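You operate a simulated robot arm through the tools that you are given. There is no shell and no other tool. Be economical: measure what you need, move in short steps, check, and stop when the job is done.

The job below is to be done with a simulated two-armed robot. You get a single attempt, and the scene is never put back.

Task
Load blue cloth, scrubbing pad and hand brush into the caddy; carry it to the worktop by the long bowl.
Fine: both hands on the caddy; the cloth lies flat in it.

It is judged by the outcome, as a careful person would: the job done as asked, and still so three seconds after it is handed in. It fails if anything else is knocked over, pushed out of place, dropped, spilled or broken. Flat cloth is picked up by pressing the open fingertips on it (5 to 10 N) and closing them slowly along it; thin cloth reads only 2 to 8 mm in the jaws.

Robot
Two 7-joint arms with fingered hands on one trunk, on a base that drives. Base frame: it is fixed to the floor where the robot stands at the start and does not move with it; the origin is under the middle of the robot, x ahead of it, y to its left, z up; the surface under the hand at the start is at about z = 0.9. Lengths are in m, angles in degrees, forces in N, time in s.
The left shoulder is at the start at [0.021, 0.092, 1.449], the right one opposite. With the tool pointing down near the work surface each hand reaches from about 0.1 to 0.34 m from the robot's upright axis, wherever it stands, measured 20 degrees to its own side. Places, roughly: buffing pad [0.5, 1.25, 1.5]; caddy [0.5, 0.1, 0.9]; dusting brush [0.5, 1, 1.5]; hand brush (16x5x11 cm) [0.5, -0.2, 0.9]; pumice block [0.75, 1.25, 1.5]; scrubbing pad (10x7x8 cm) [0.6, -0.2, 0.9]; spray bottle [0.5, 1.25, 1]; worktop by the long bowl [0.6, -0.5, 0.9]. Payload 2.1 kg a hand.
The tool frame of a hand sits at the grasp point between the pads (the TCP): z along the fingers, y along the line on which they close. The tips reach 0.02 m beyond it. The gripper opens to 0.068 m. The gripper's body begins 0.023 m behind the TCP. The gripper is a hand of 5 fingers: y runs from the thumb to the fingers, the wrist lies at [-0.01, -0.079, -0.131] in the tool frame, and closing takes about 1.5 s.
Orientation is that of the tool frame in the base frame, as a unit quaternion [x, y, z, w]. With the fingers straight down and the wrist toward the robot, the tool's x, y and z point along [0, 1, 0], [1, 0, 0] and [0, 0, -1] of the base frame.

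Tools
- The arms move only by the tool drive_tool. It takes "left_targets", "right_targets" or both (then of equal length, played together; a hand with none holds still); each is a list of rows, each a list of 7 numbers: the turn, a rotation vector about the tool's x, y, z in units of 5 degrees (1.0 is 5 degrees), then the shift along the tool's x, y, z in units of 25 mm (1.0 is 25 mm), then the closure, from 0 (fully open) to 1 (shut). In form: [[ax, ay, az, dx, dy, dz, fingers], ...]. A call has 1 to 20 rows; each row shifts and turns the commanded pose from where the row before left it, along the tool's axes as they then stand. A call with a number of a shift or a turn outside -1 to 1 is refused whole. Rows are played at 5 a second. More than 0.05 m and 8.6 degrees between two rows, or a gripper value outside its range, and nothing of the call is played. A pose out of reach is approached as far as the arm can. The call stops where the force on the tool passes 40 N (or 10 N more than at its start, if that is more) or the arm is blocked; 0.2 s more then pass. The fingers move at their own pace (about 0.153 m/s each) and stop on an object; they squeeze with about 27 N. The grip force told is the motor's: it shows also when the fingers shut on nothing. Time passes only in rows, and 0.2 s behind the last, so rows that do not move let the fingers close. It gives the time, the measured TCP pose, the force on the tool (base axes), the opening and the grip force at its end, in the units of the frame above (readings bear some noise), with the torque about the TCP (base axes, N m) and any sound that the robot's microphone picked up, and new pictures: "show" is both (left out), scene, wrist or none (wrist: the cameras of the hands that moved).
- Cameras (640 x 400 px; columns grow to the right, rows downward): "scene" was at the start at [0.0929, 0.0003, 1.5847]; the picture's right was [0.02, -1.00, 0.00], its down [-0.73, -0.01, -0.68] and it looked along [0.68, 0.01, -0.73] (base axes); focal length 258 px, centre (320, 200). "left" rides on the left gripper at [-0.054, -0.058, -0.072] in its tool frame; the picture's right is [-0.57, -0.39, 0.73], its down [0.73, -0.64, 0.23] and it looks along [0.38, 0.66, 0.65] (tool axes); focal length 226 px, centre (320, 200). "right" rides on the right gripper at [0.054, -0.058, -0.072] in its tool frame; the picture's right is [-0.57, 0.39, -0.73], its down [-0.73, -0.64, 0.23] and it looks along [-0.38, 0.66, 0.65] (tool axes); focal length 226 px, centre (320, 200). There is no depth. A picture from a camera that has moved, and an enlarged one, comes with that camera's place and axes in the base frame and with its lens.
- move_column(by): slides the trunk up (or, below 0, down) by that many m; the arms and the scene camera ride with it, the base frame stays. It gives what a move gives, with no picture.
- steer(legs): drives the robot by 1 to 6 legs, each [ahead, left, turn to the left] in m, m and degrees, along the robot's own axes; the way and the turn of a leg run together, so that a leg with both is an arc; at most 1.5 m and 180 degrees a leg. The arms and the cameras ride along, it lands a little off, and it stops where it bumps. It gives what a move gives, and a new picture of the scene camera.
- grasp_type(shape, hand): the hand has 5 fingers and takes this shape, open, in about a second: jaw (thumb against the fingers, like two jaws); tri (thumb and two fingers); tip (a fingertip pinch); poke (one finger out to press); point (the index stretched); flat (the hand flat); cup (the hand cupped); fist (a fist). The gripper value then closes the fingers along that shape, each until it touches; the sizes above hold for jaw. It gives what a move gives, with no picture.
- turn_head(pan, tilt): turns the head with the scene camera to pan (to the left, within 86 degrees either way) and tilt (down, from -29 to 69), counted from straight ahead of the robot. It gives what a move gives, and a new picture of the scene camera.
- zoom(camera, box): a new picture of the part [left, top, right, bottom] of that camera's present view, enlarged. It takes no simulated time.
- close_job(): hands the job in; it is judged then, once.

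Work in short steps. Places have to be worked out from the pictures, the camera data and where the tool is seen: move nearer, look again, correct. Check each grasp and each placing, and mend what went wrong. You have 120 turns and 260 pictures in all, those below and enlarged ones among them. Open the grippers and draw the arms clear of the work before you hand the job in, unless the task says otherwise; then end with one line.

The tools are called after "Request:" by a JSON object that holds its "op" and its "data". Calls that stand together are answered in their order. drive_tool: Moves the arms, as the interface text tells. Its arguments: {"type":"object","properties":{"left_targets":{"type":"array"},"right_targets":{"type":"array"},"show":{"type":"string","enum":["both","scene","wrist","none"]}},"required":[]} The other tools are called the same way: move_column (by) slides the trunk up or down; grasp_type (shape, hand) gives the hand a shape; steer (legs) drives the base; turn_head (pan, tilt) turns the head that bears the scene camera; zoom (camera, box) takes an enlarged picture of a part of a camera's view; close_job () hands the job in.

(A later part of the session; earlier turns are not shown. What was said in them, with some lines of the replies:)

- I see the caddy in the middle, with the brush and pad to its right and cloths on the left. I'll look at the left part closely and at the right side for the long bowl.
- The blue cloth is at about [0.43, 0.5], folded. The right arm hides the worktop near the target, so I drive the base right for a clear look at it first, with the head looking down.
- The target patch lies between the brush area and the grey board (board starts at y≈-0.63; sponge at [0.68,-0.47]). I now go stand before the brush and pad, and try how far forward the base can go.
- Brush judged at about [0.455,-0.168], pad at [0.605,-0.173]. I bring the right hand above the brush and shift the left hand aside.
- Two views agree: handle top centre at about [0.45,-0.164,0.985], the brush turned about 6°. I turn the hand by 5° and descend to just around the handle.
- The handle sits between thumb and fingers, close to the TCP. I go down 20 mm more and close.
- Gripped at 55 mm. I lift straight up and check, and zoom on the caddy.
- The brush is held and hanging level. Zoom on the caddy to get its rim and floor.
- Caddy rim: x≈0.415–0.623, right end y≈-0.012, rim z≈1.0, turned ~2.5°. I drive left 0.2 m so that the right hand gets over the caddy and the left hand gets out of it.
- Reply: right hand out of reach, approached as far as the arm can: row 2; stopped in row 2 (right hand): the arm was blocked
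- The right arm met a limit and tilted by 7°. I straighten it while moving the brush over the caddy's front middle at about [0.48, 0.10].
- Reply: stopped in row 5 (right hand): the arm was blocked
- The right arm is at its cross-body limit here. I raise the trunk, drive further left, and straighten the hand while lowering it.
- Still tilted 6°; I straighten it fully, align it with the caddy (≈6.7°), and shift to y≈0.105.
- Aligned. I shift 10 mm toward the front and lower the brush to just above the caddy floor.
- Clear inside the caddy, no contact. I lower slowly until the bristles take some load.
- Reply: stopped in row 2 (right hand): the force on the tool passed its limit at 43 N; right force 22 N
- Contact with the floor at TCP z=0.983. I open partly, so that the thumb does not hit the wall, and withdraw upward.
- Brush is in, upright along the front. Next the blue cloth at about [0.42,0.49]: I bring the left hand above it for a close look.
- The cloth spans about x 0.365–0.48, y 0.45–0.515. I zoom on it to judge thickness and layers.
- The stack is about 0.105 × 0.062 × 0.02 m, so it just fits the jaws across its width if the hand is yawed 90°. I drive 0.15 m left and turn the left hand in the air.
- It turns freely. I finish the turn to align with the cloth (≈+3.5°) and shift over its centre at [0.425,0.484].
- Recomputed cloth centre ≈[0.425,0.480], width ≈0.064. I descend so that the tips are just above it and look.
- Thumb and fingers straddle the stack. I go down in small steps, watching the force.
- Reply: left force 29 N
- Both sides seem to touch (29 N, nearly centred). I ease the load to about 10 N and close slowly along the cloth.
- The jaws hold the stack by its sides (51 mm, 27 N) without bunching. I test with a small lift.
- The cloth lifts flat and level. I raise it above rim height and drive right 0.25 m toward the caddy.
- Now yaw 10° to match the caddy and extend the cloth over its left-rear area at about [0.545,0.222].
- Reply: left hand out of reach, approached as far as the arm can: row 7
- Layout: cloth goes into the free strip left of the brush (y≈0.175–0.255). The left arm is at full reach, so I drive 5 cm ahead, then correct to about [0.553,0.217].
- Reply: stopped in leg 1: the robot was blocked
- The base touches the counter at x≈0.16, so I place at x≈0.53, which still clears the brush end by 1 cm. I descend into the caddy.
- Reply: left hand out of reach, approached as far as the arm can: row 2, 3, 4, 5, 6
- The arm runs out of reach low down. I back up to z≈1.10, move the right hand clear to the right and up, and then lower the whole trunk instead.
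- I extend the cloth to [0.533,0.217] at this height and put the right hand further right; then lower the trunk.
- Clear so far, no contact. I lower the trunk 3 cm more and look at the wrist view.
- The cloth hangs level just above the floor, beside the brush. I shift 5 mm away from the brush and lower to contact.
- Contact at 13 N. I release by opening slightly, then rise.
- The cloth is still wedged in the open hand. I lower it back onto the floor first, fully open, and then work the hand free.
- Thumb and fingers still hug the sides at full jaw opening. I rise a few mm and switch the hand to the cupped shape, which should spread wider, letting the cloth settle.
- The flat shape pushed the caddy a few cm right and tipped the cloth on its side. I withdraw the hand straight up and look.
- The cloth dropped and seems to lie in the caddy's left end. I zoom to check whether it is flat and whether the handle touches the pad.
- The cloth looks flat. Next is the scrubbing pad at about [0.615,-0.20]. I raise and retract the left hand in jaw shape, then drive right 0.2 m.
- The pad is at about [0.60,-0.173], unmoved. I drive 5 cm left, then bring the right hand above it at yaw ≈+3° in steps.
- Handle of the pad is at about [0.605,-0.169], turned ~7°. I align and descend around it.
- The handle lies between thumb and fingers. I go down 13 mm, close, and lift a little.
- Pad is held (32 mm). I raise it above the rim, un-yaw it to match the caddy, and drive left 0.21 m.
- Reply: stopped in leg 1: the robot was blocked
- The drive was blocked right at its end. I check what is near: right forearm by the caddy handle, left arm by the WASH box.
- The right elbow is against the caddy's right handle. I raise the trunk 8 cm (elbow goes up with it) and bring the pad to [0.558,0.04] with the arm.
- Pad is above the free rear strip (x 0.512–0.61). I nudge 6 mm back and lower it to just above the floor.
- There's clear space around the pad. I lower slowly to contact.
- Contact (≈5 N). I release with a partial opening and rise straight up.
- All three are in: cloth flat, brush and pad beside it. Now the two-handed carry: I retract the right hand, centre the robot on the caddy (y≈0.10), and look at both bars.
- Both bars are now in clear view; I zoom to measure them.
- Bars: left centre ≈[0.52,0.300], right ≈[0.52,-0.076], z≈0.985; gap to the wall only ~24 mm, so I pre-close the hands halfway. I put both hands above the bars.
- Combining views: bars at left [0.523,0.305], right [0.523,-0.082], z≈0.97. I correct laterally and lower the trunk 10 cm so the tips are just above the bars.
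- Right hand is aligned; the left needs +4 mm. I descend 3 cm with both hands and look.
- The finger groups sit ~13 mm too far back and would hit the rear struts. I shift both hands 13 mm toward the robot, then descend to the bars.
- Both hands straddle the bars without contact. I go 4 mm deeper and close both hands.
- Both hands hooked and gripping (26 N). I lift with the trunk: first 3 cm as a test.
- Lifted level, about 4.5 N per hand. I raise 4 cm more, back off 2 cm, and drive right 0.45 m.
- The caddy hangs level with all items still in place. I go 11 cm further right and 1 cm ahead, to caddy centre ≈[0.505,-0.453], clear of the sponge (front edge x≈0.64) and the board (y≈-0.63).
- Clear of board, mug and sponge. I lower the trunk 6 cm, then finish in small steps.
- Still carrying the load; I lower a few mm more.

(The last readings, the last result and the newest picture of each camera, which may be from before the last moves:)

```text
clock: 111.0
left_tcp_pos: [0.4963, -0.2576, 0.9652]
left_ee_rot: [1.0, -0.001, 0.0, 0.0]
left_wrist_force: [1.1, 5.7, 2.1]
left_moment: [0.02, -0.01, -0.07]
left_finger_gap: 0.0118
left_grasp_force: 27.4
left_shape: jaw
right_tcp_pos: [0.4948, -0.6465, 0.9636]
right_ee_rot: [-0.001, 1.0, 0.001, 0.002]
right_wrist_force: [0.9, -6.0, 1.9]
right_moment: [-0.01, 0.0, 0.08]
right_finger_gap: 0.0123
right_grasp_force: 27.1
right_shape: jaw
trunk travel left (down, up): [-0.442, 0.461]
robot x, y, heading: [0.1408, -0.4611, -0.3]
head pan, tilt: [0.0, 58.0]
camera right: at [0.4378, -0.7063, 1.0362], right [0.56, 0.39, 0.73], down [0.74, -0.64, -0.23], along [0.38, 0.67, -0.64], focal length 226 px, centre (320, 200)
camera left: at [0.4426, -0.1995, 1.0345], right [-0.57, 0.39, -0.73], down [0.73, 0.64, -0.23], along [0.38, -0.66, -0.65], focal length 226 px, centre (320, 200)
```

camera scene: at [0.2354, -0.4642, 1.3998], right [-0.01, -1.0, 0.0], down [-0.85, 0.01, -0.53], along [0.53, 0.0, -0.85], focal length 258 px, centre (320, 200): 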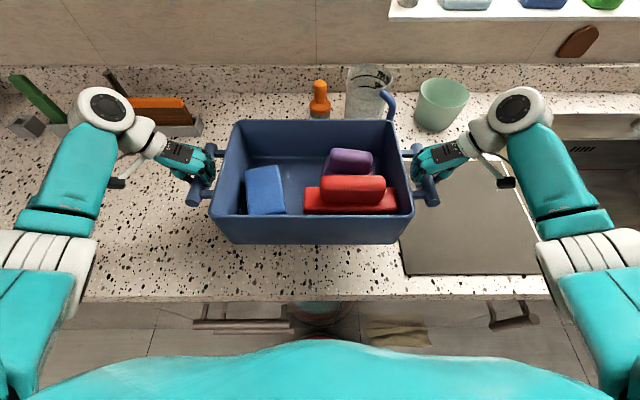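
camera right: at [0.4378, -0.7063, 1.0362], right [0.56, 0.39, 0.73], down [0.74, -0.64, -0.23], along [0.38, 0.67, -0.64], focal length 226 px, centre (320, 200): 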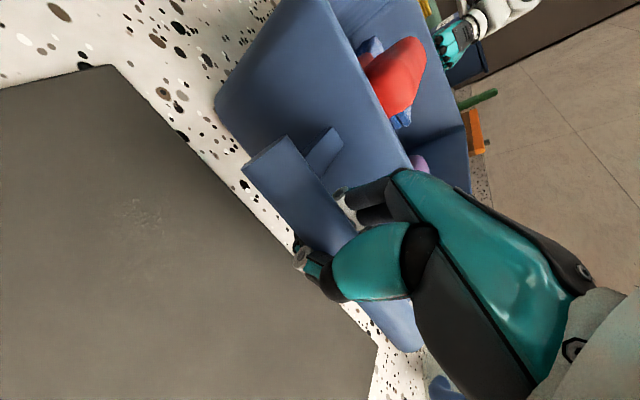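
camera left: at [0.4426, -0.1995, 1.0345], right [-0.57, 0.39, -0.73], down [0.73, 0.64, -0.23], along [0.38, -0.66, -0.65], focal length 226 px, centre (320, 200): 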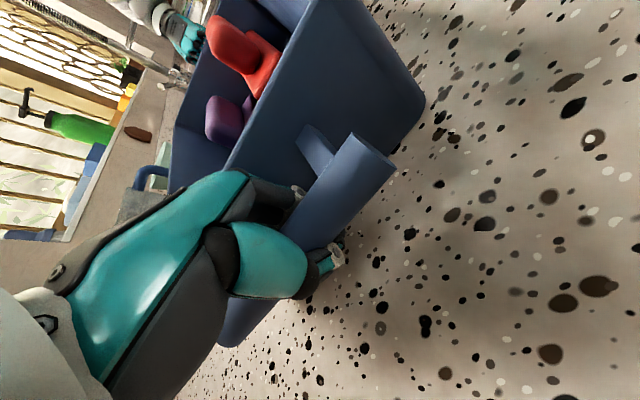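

The load is on the worktop now. I open both hands to half (clear of the walls) and let them rise straight up with the arms.

Request:
{"op": "drive_tool", "data": {"left_targets": [[0, 0, 0, 0, 0, 0, 0.7], [0, 0, 0, 0, 0, 0, 0.5], [0, 0, 0, 0, 0, 0, 0.5], [0, 0, 0, 0, 0, 0, 0.5]], "right_targets": [[0, 0, 0, 0, 0, 0, 0.7], [0, 0, 0, 0, 0, 0, 0.5], [0, 0, 0, 0, 0, 0, 0.5], [0, 0, 0, 0, 0, 0, 0.5]]}}

```text
clock: 112.0
left_tcp_pos: [0.4953, -0.2584, 0.9637]
left_ee_rot: [1.0, 0.0, 0.0, 0.0]
left_wrist_force: [0.4, -0.1, -0.5]
left_moment: [0.03, -0.02, -0.01]
left_finger_gap: 0.0333
left_grasp_force: 0.0
left_shape: jaw
right_tcp_pos: [0.4946, -0.6473, 0.9637]
right_ee_rot: [-0.002, 1.0, 0.002, 0.003]
right_wrist_force: [-0.2, 0.6, 0.1]
right_moment: [0.03, 0.02, 0.02]
right_finger_gap: 0.0339
right_grasp_force: 0.0
right_shape: jaw
trunk travel left (down, up): [-0.442, 0.461]
robot x, y, heading: [0.1469, -0.4608, -0.3]
head pan, tilt: [0.0, 58.0]
camera scene: at [0.241, -0.4642, 1.3235], right [-0.01, -1.0, 0.0], down [-0.85, 0.01, -0.53], along [0.53, 0.0, -0.85], focal length 258 px, centre (320, 200)
camera right: at [0.4378, -0.7062, 1.0361], right [0.56, 0.39, 0.73], down [0.74, -0.64, -0.23], along [0.38, 0.67, -0.64], focal length 226 px, centre (320, 200)
camera left: at [0.4426, -0.1996, 1.0343], right [-0.57, 0.39, -0.73], down [0.73, 0.64, -0.23], along [0.38, -0.66, -0.65], focal length 226 px, centre (320, 200)
```

scene: 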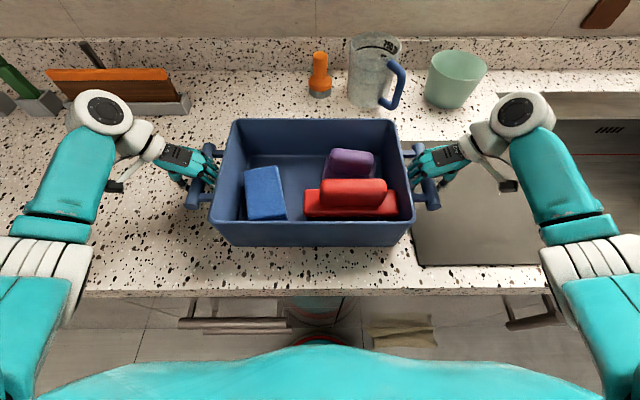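
right: 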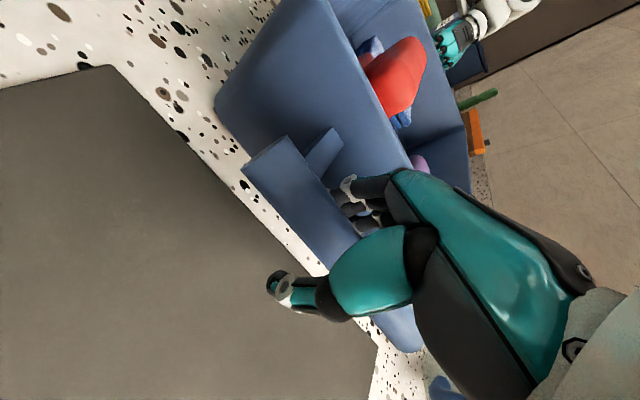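
left: 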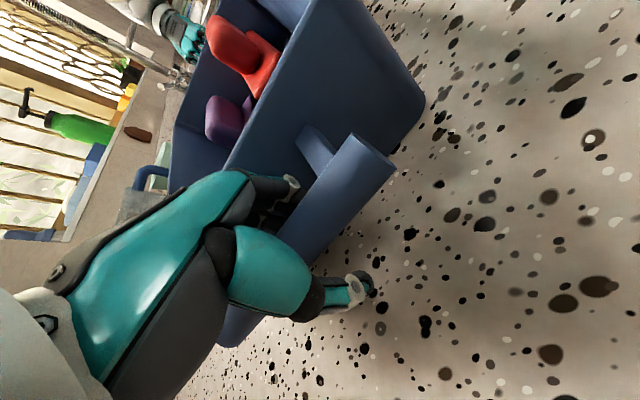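

Released with no residual force. I raise the hands clear with the trunk, back the robot off and look at the result.

Request:
{"op": "move_column", "data": {"by": 0.15}}

Request:
{"op": "drive_tool", "data": {"left_targets": [[0, 0, 0, -0.4, -0.8, 0, 0], [0, 0, 0, -0.4, -0.8, 0, 0]], "right_targets": [[0, 0, 0, 0.4, -0.8, 0, 0], [0, 0, 0, 0.4, -0.8, 0, 0]], "show": "none"}}

Request:
{"op": "steer", "data": {"legs": [[-0.15, 0, 0]]}}

Request:
{"op": "move_column", "data": {"by": 0.15}}

Request:
{"op": "turn_head", "data": {"pan": 0, "tilt": 45}}

Request:
{"op": "zoom", "data": {"camera": "scene", "box": [180, 120, 480, 310]}}

```text
clock: 113.8
left_tcp_pos: [0.4971, -0.2578, 1.1128]
left_ee_rot: [1.0, 0.0, 0.0, 0.0]
left_wrist_force: [-0.9, -0.2, 0.2]
left_moment: [0.0, 0.0, -0.01]
left_finger_gap: 0.0341
left_grasp_force: 0.0
left_shape: jaw
right_tcp_pos: [0.4935, -0.6466, 1.1143]
right_ee_rot: [0.0, 1.0, 0.001, 0.001]
right_wrist_force: [-0.6, 0.0, -0.1]
right_moment: [-0.02, 0.0, -0.01]
right_finger_gap: 0.0339
right_grasp_force: 0.0
right_shape: jaw
trunk travel left (down, up): [-0.592, 0.311]
robot x, y, heading: [0.1485, -0.4623, -0.7]
head pan, tilt: [0.0, 58.0]
```

```text
clock: 114.4
left_tcp_pos: [0.4752, -0.2186, 1.1125]
left_ee_rot: [1.0, -0.001, 0.0, 0.0]
left_wrist_force: [-0.3, -0.1, 0.1]
left_moment: [0.0, 0.01, 0.0]
left_finger_gap: 0.0682
left_grasp_force: 0.0
left_shape: jaw
right_tcp_pos: [0.4725, -0.6874, 1.1136]
right_ee_rot: [-0.001, 1.0, 0.001, 0.002]
right_wrist_force: [0.0, 0.2, 0.2]
right_moment: [0.01, -0.03, 0.0]
right_finger_gap: 0.0679
right_grasp_force: 0.1
right_shape: jaw
trunk travel left (down, up): [-0.592, 0.311]
robot x, y, heading: [0.1455, -0.4617, -0.7]
head pan, tilt: [0.0, 58.0]
```

```text
clock: 115.7
left_tcp_pos: [0.3219, -0.2164, 1.1136]
left_ee_rot: [1.0, -0.001, -0.001, 0.0]
left_wrist_force: [-0.1, -0.3, -0.8]
left_moment: [-0.01, -0.05, 0.01]
left_finger_gap: 0.0679
left_grasp_force: 0.0
left_shape: jaw
right_tcp_pos: [0.3201, -0.685, 1.1142]
right_ee_rot: [-0.002, 1.0, 0.001, 0.003]
right_wrist_force: [-0.9, 0.8, -0.2]
right_moment: [0.03, -0.02, 0.01]
right_finger_gap: 0.0677
right_grasp_force: 0.1
right_shape: jaw
trunk travel left (down, up): [-0.592, 0.311]
robot x, y, heading: [-0.0074, -0.4611, -0.1]
head pan, tilt: [0.0, 58.0]
camera scene: at [0.0771, -0.4632, 1.4741], right [-0.01, -1.0, 0.0], down [-0.85, 0.01, -0.53], along [0.53, 0.0, -0.85], focal length 258 px, centre (320, 200)
```

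scene: 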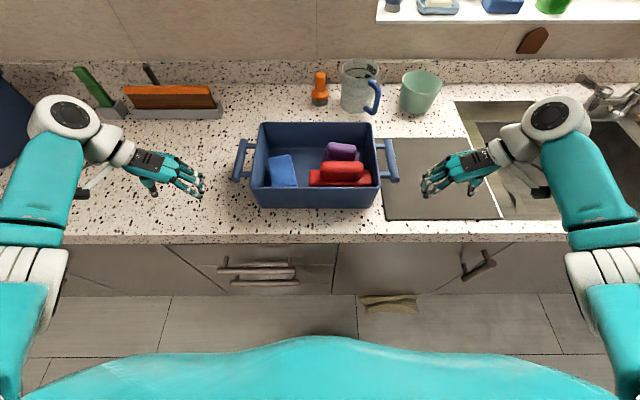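

```text
clock: 117.5
left_tcp_pos: [0.3226, -0.2172, 1.2647]
left_ee_rot: [1.0, -0.001, 0.0, 0.0]
left_wrist_force: [-1.0, 0.0, -0.9]
left_moment: [-0.02, 0.02, 0.01]
left_finger_gap: 0.0681
left_grasp_force: 0.0
left_shape: jaw
right_tcp_pos: [0.3217, -0.6851, 1.2629]
right_ee_rot: [-0.001, 1.0, 0.0, 0.002]
right_wrist_force: [0.6, -1.3, -0.8]
right_moment: [0.0, -0.01, 0.0]
right_finger_gap: 0.068
right_grasp_force: 0.0
right_shape: jaw
trunk travel left (down, up): [-0.742, 0.161]
robot x, y, heading: [-0.0075, -0.4587, -0.2]
head pan, tilt: [0.0, 58.0]
```

```text
clock: 118.2
left_tcp_pos: [0.3223, -0.2168, 1.262]
left_ee_rot: [1.0, -0.001, 0.0, 0.0]
left_wrist_force: [-0.9, 0.0, -0.6]
left_moment: [0.01, -0.02, 0.0]
left_finger_gap: 0.0679
left_grasp_force: 0.1
left_shape: jaw
right_tcp_pos: [0.3213, -0.6855, 1.2631]
right_ee_rot: [-0.002, 1.0, 0.001, 0.001]
right_wrist_force: [0.8, 0.0, -0.2]
right_moment: [0.0, 0.03, 0.0]
right_finger_gap: 0.0678
right_grasp_force: 0.0
right_shape: jaw
trunk travel left (down, up): [-0.742, 0.161]
robot x, y, heading: [-0.0068, -0.4616, -0.2]
head pan, tilt: [0.0, 45.0]
camera scene: at [0.0866, -0.4632, 1.6411], right [-0.01, -1.0, 0.0], down [-0.71, 0.0, -0.71], along [0.71, 0.0, -0.71], focal length 258 px, centre (320, 200)
```

scene: 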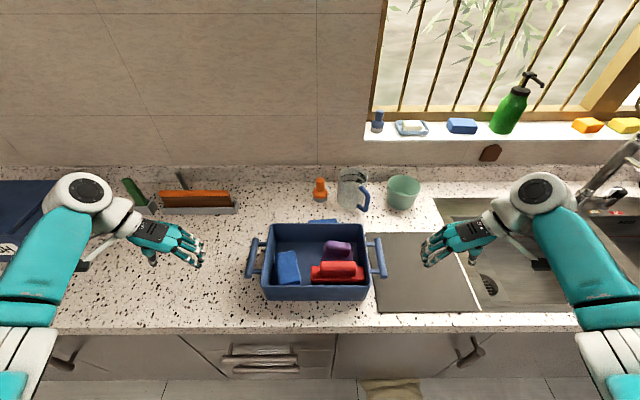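

```text
2.11 times, centred on (330, 215) of scene
camera zoom: at [0.0866, -0.4632, 1.6411], right [-0.01, -1.0, 0.0], down [-0.71, 0.0, -0.71], along [0.71, 0.0, -0.71], focal length 543 px, centre (299, 168)
```

zoom: 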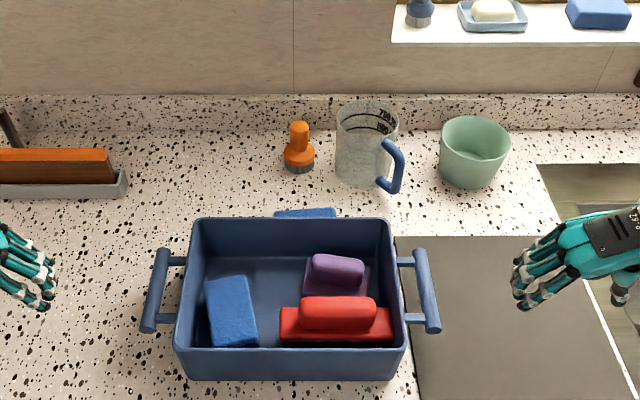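

Everything looks in place, with the sponge untouched behind the caddy. A last close look at the cloth's flatness.

Request:
{"op": "zoom", "data": {"camera": "scene", "box": [250, 210, 380, 310]}}

Request:
{"op": "zoom", "data": {"camera": "left", "box": [0, 0, 640, 400]}}

```text
4.00 times, centred on (315, 260) of scene
camera zoom: at [0.0866, -0.4632, 1.6411], right [-0.01, -1.0, 0.0], down [-0.71, 0.0, -0.71], along [0.71, 0.0, -0.71], focal length 1032 px, centre (340, -40)
```

zoom: 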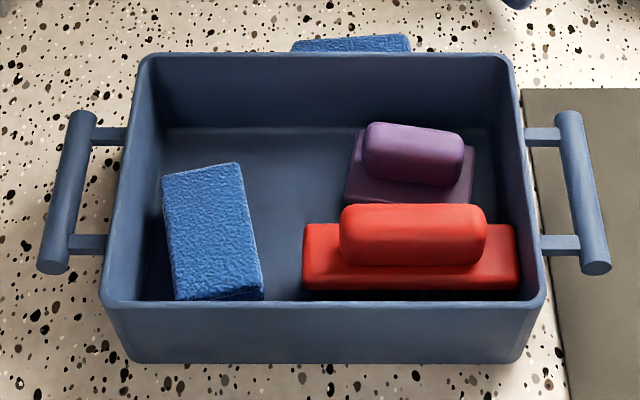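

```text
1.00 times, centred on (320, 200) of left (not enlarged: the box is as wide or as high as the picture)
camera zoom: at [0.269, -0.1586, 1.3345], right [-0.57, 0.39, -0.73], down [0.73, 0.64, -0.23], along [0.38, -0.66, -0.65], focal length 226 px, centre (320, 200)
```

zoom: 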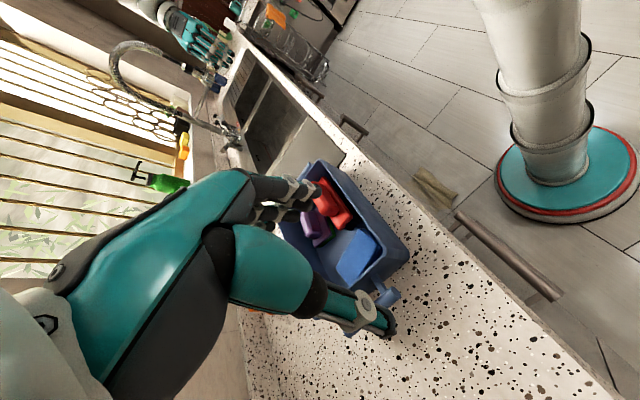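

I can't rule out a slight tilt of the cloth from here, so I move the camera right in front of and above it for a better check.

Request:
{"op": "steer", "data": {"legs": [[0, 0.1, 0], [0.14, 0, 0]]}}

Request:
{"op": "turn_head", "data": {"pan": 0, "tilt": 66}}

Request:
{"op": "zoom", "data": {"camera": "scene", "box": [260, 120, 440, 240]}}

```text
clock: 120.3
left_tcp_pos: [0.4632, -0.1184, 1.2636]
left_ee_rot: [1.0, -0.003, -0.001, -0.001]
left_wrist_force: [0.1, -0.5, 1.3]
left_moment: [-0.04, -0.01, 0.0]
left_finger_gap: 0.0679
left_grasp_force: 0.0
left_shape: jaw
right_tcp_pos: [0.4602, -0.5876, 1.2629]
right_ee_rot: [0.0, 1.0, 0.001, 0.001]
right_wrist_force: [0.6, 0.1, 0.3]
right_moment: [-0.03, 0.04, 0.01]
right_finger_gap: 0.0679
right_grasp_force: 0.2
right_shape: jaw
trunk travel left (down, up): [-0.742, 0.161]
robot x, y, heading: [0.1302, -0.3633, -0.9]
head pan, tilt: [0.0, 45.0]
camera scene: at [0.2265, -0.3646, 1.6411], right [-0.01, -1.0, 0.0], down [-0.71, 0.01, -0.71], along [0.71, -0.01, -0.71], focal length 258 px, centre (320, 200)
```

scene: 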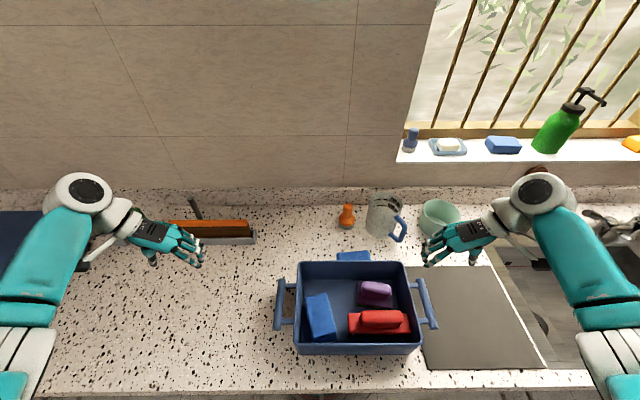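

```text
clock: 121.2
left_tcp_pos: [0.4621, -0.1193, 1.2645]
left_ee_rot: [1.0, -0.003, 0.001, 0.0]
left_wrist_force: [-0.2, 0.7, -0.1]
left_moment: [0.0, -0.01, -0.01]
left_finger_gap: 0.0679
left_grasp_force: 0.0
left_shape: jaw
right_tcp_pos: [0.4594, -0.5882, 1.2627]
right_ee_rot: [0.001, 1.0, 0.001, 0.002]
right_wrist_force: [0.3, -0.2, 0.2]
right_moment: [-0.01, 0.0, -0.03]
right_finger_gap: 0.068
right_grasp_force: 0.0
right_shape: jaw
trunk travel left (down, up): [-0.742, 0.161]
robot x, y, heading: [0.13, -0.3611, -0.4]
head pan, tilt: [0.0, 66.0]
camera scene: at [0.2033, -0.3645, 1.6151], right [-0.01, -1.0, 0.0], down [-0.91, 0.01, -0.41], along [0.41, 0.0, -0.91], focal length 258 px, centre (320, 200)
```

scene: 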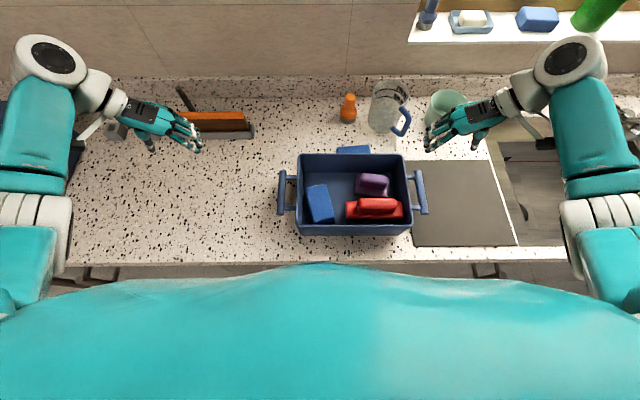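

```text
3.33 times, centred on (350, 180) of scene
camera zoom: at [0.2033, -0.3645, 1.6151], right [-0.01, -1.0, 0.0], down [-0.91, 0.01, -0.41], along [0.41, 0.0, -0.91], focal length 860 px, centre (220, 267)
```

zoom: 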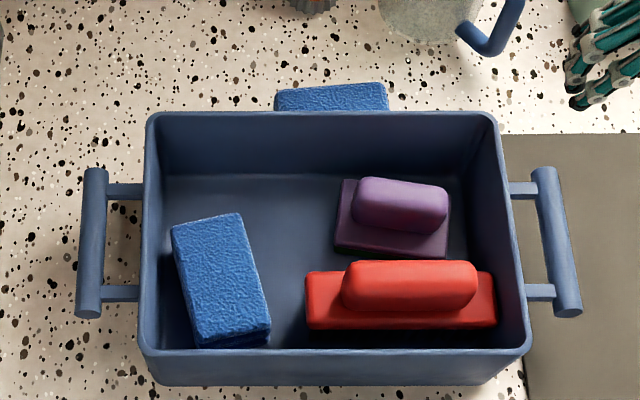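

The cloth's corners work out as a true flat rectangle (edges square, full 0.064 m width), so it lies flat. All three items are in, nothing else has moved; I back off and hand in.

Request:
{"op": "steer", "data": {"legs": [[-0.2, 0, 0]]}}

Request:
{"op": "close_job", "data": {}}

```text
clock: 122.8
left_tcp_pos: [0.2609, -0.1177, 1.2636]
left_ee_rot: [1.0, -0.004, 0.0, 0.0]
left_wrist_force: [-0.2, -0.1, -0.4]
left_moment: [0.03, 0.02, -0.01]
left_finger_gap: 0.0678
left_grasp_force: 0.1
left_shape: jaw
right_tcp_pos: [0.257, -0.588, 1.2644]
right_ee_rot: [0.002, 1.0, 0.001, 0.002]
right_wrist_force: [0.0, 0.1, -0.6]
right_moment: [-0.01, -0.01, 0.02]
right_finger_gap: 0.0679
right_grasp_force: 0.1
right_shape: jaw
trunk travel left (down, up): [-0.742, 0.161]
robot x, y, heading: [-0.0704, -0.3613, -0.7]
head pan, tilt: [0.0, 66.0]
camera scene: at [0.0011, -0.3624, 1.6152], right [-0.01, -1.0, 0.0], down [-0.91, 0.01, -0.41], along [0.41, 0.0, -0.91], focal length 258 px, centre (320, 200)
```

scene: 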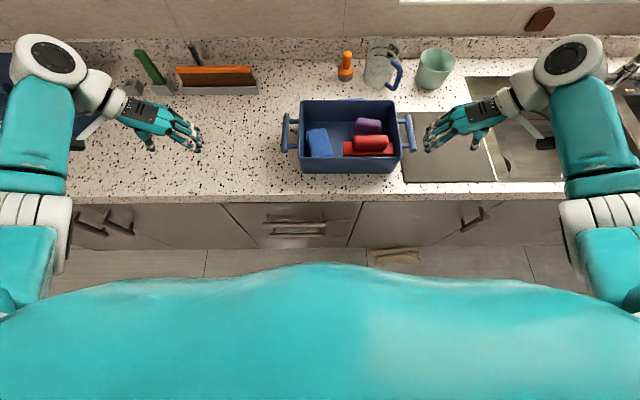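

```text
The job is handed in.
```

The blue cloth (lying flat), scrubbing pad and hand brush are in the caddy, which I carried with both hands to the worktop just left of the sink, at about [0.50, -0.45]; it sits about 10 cm short of [0.6, -0.5] because the blue sponge is behind it.
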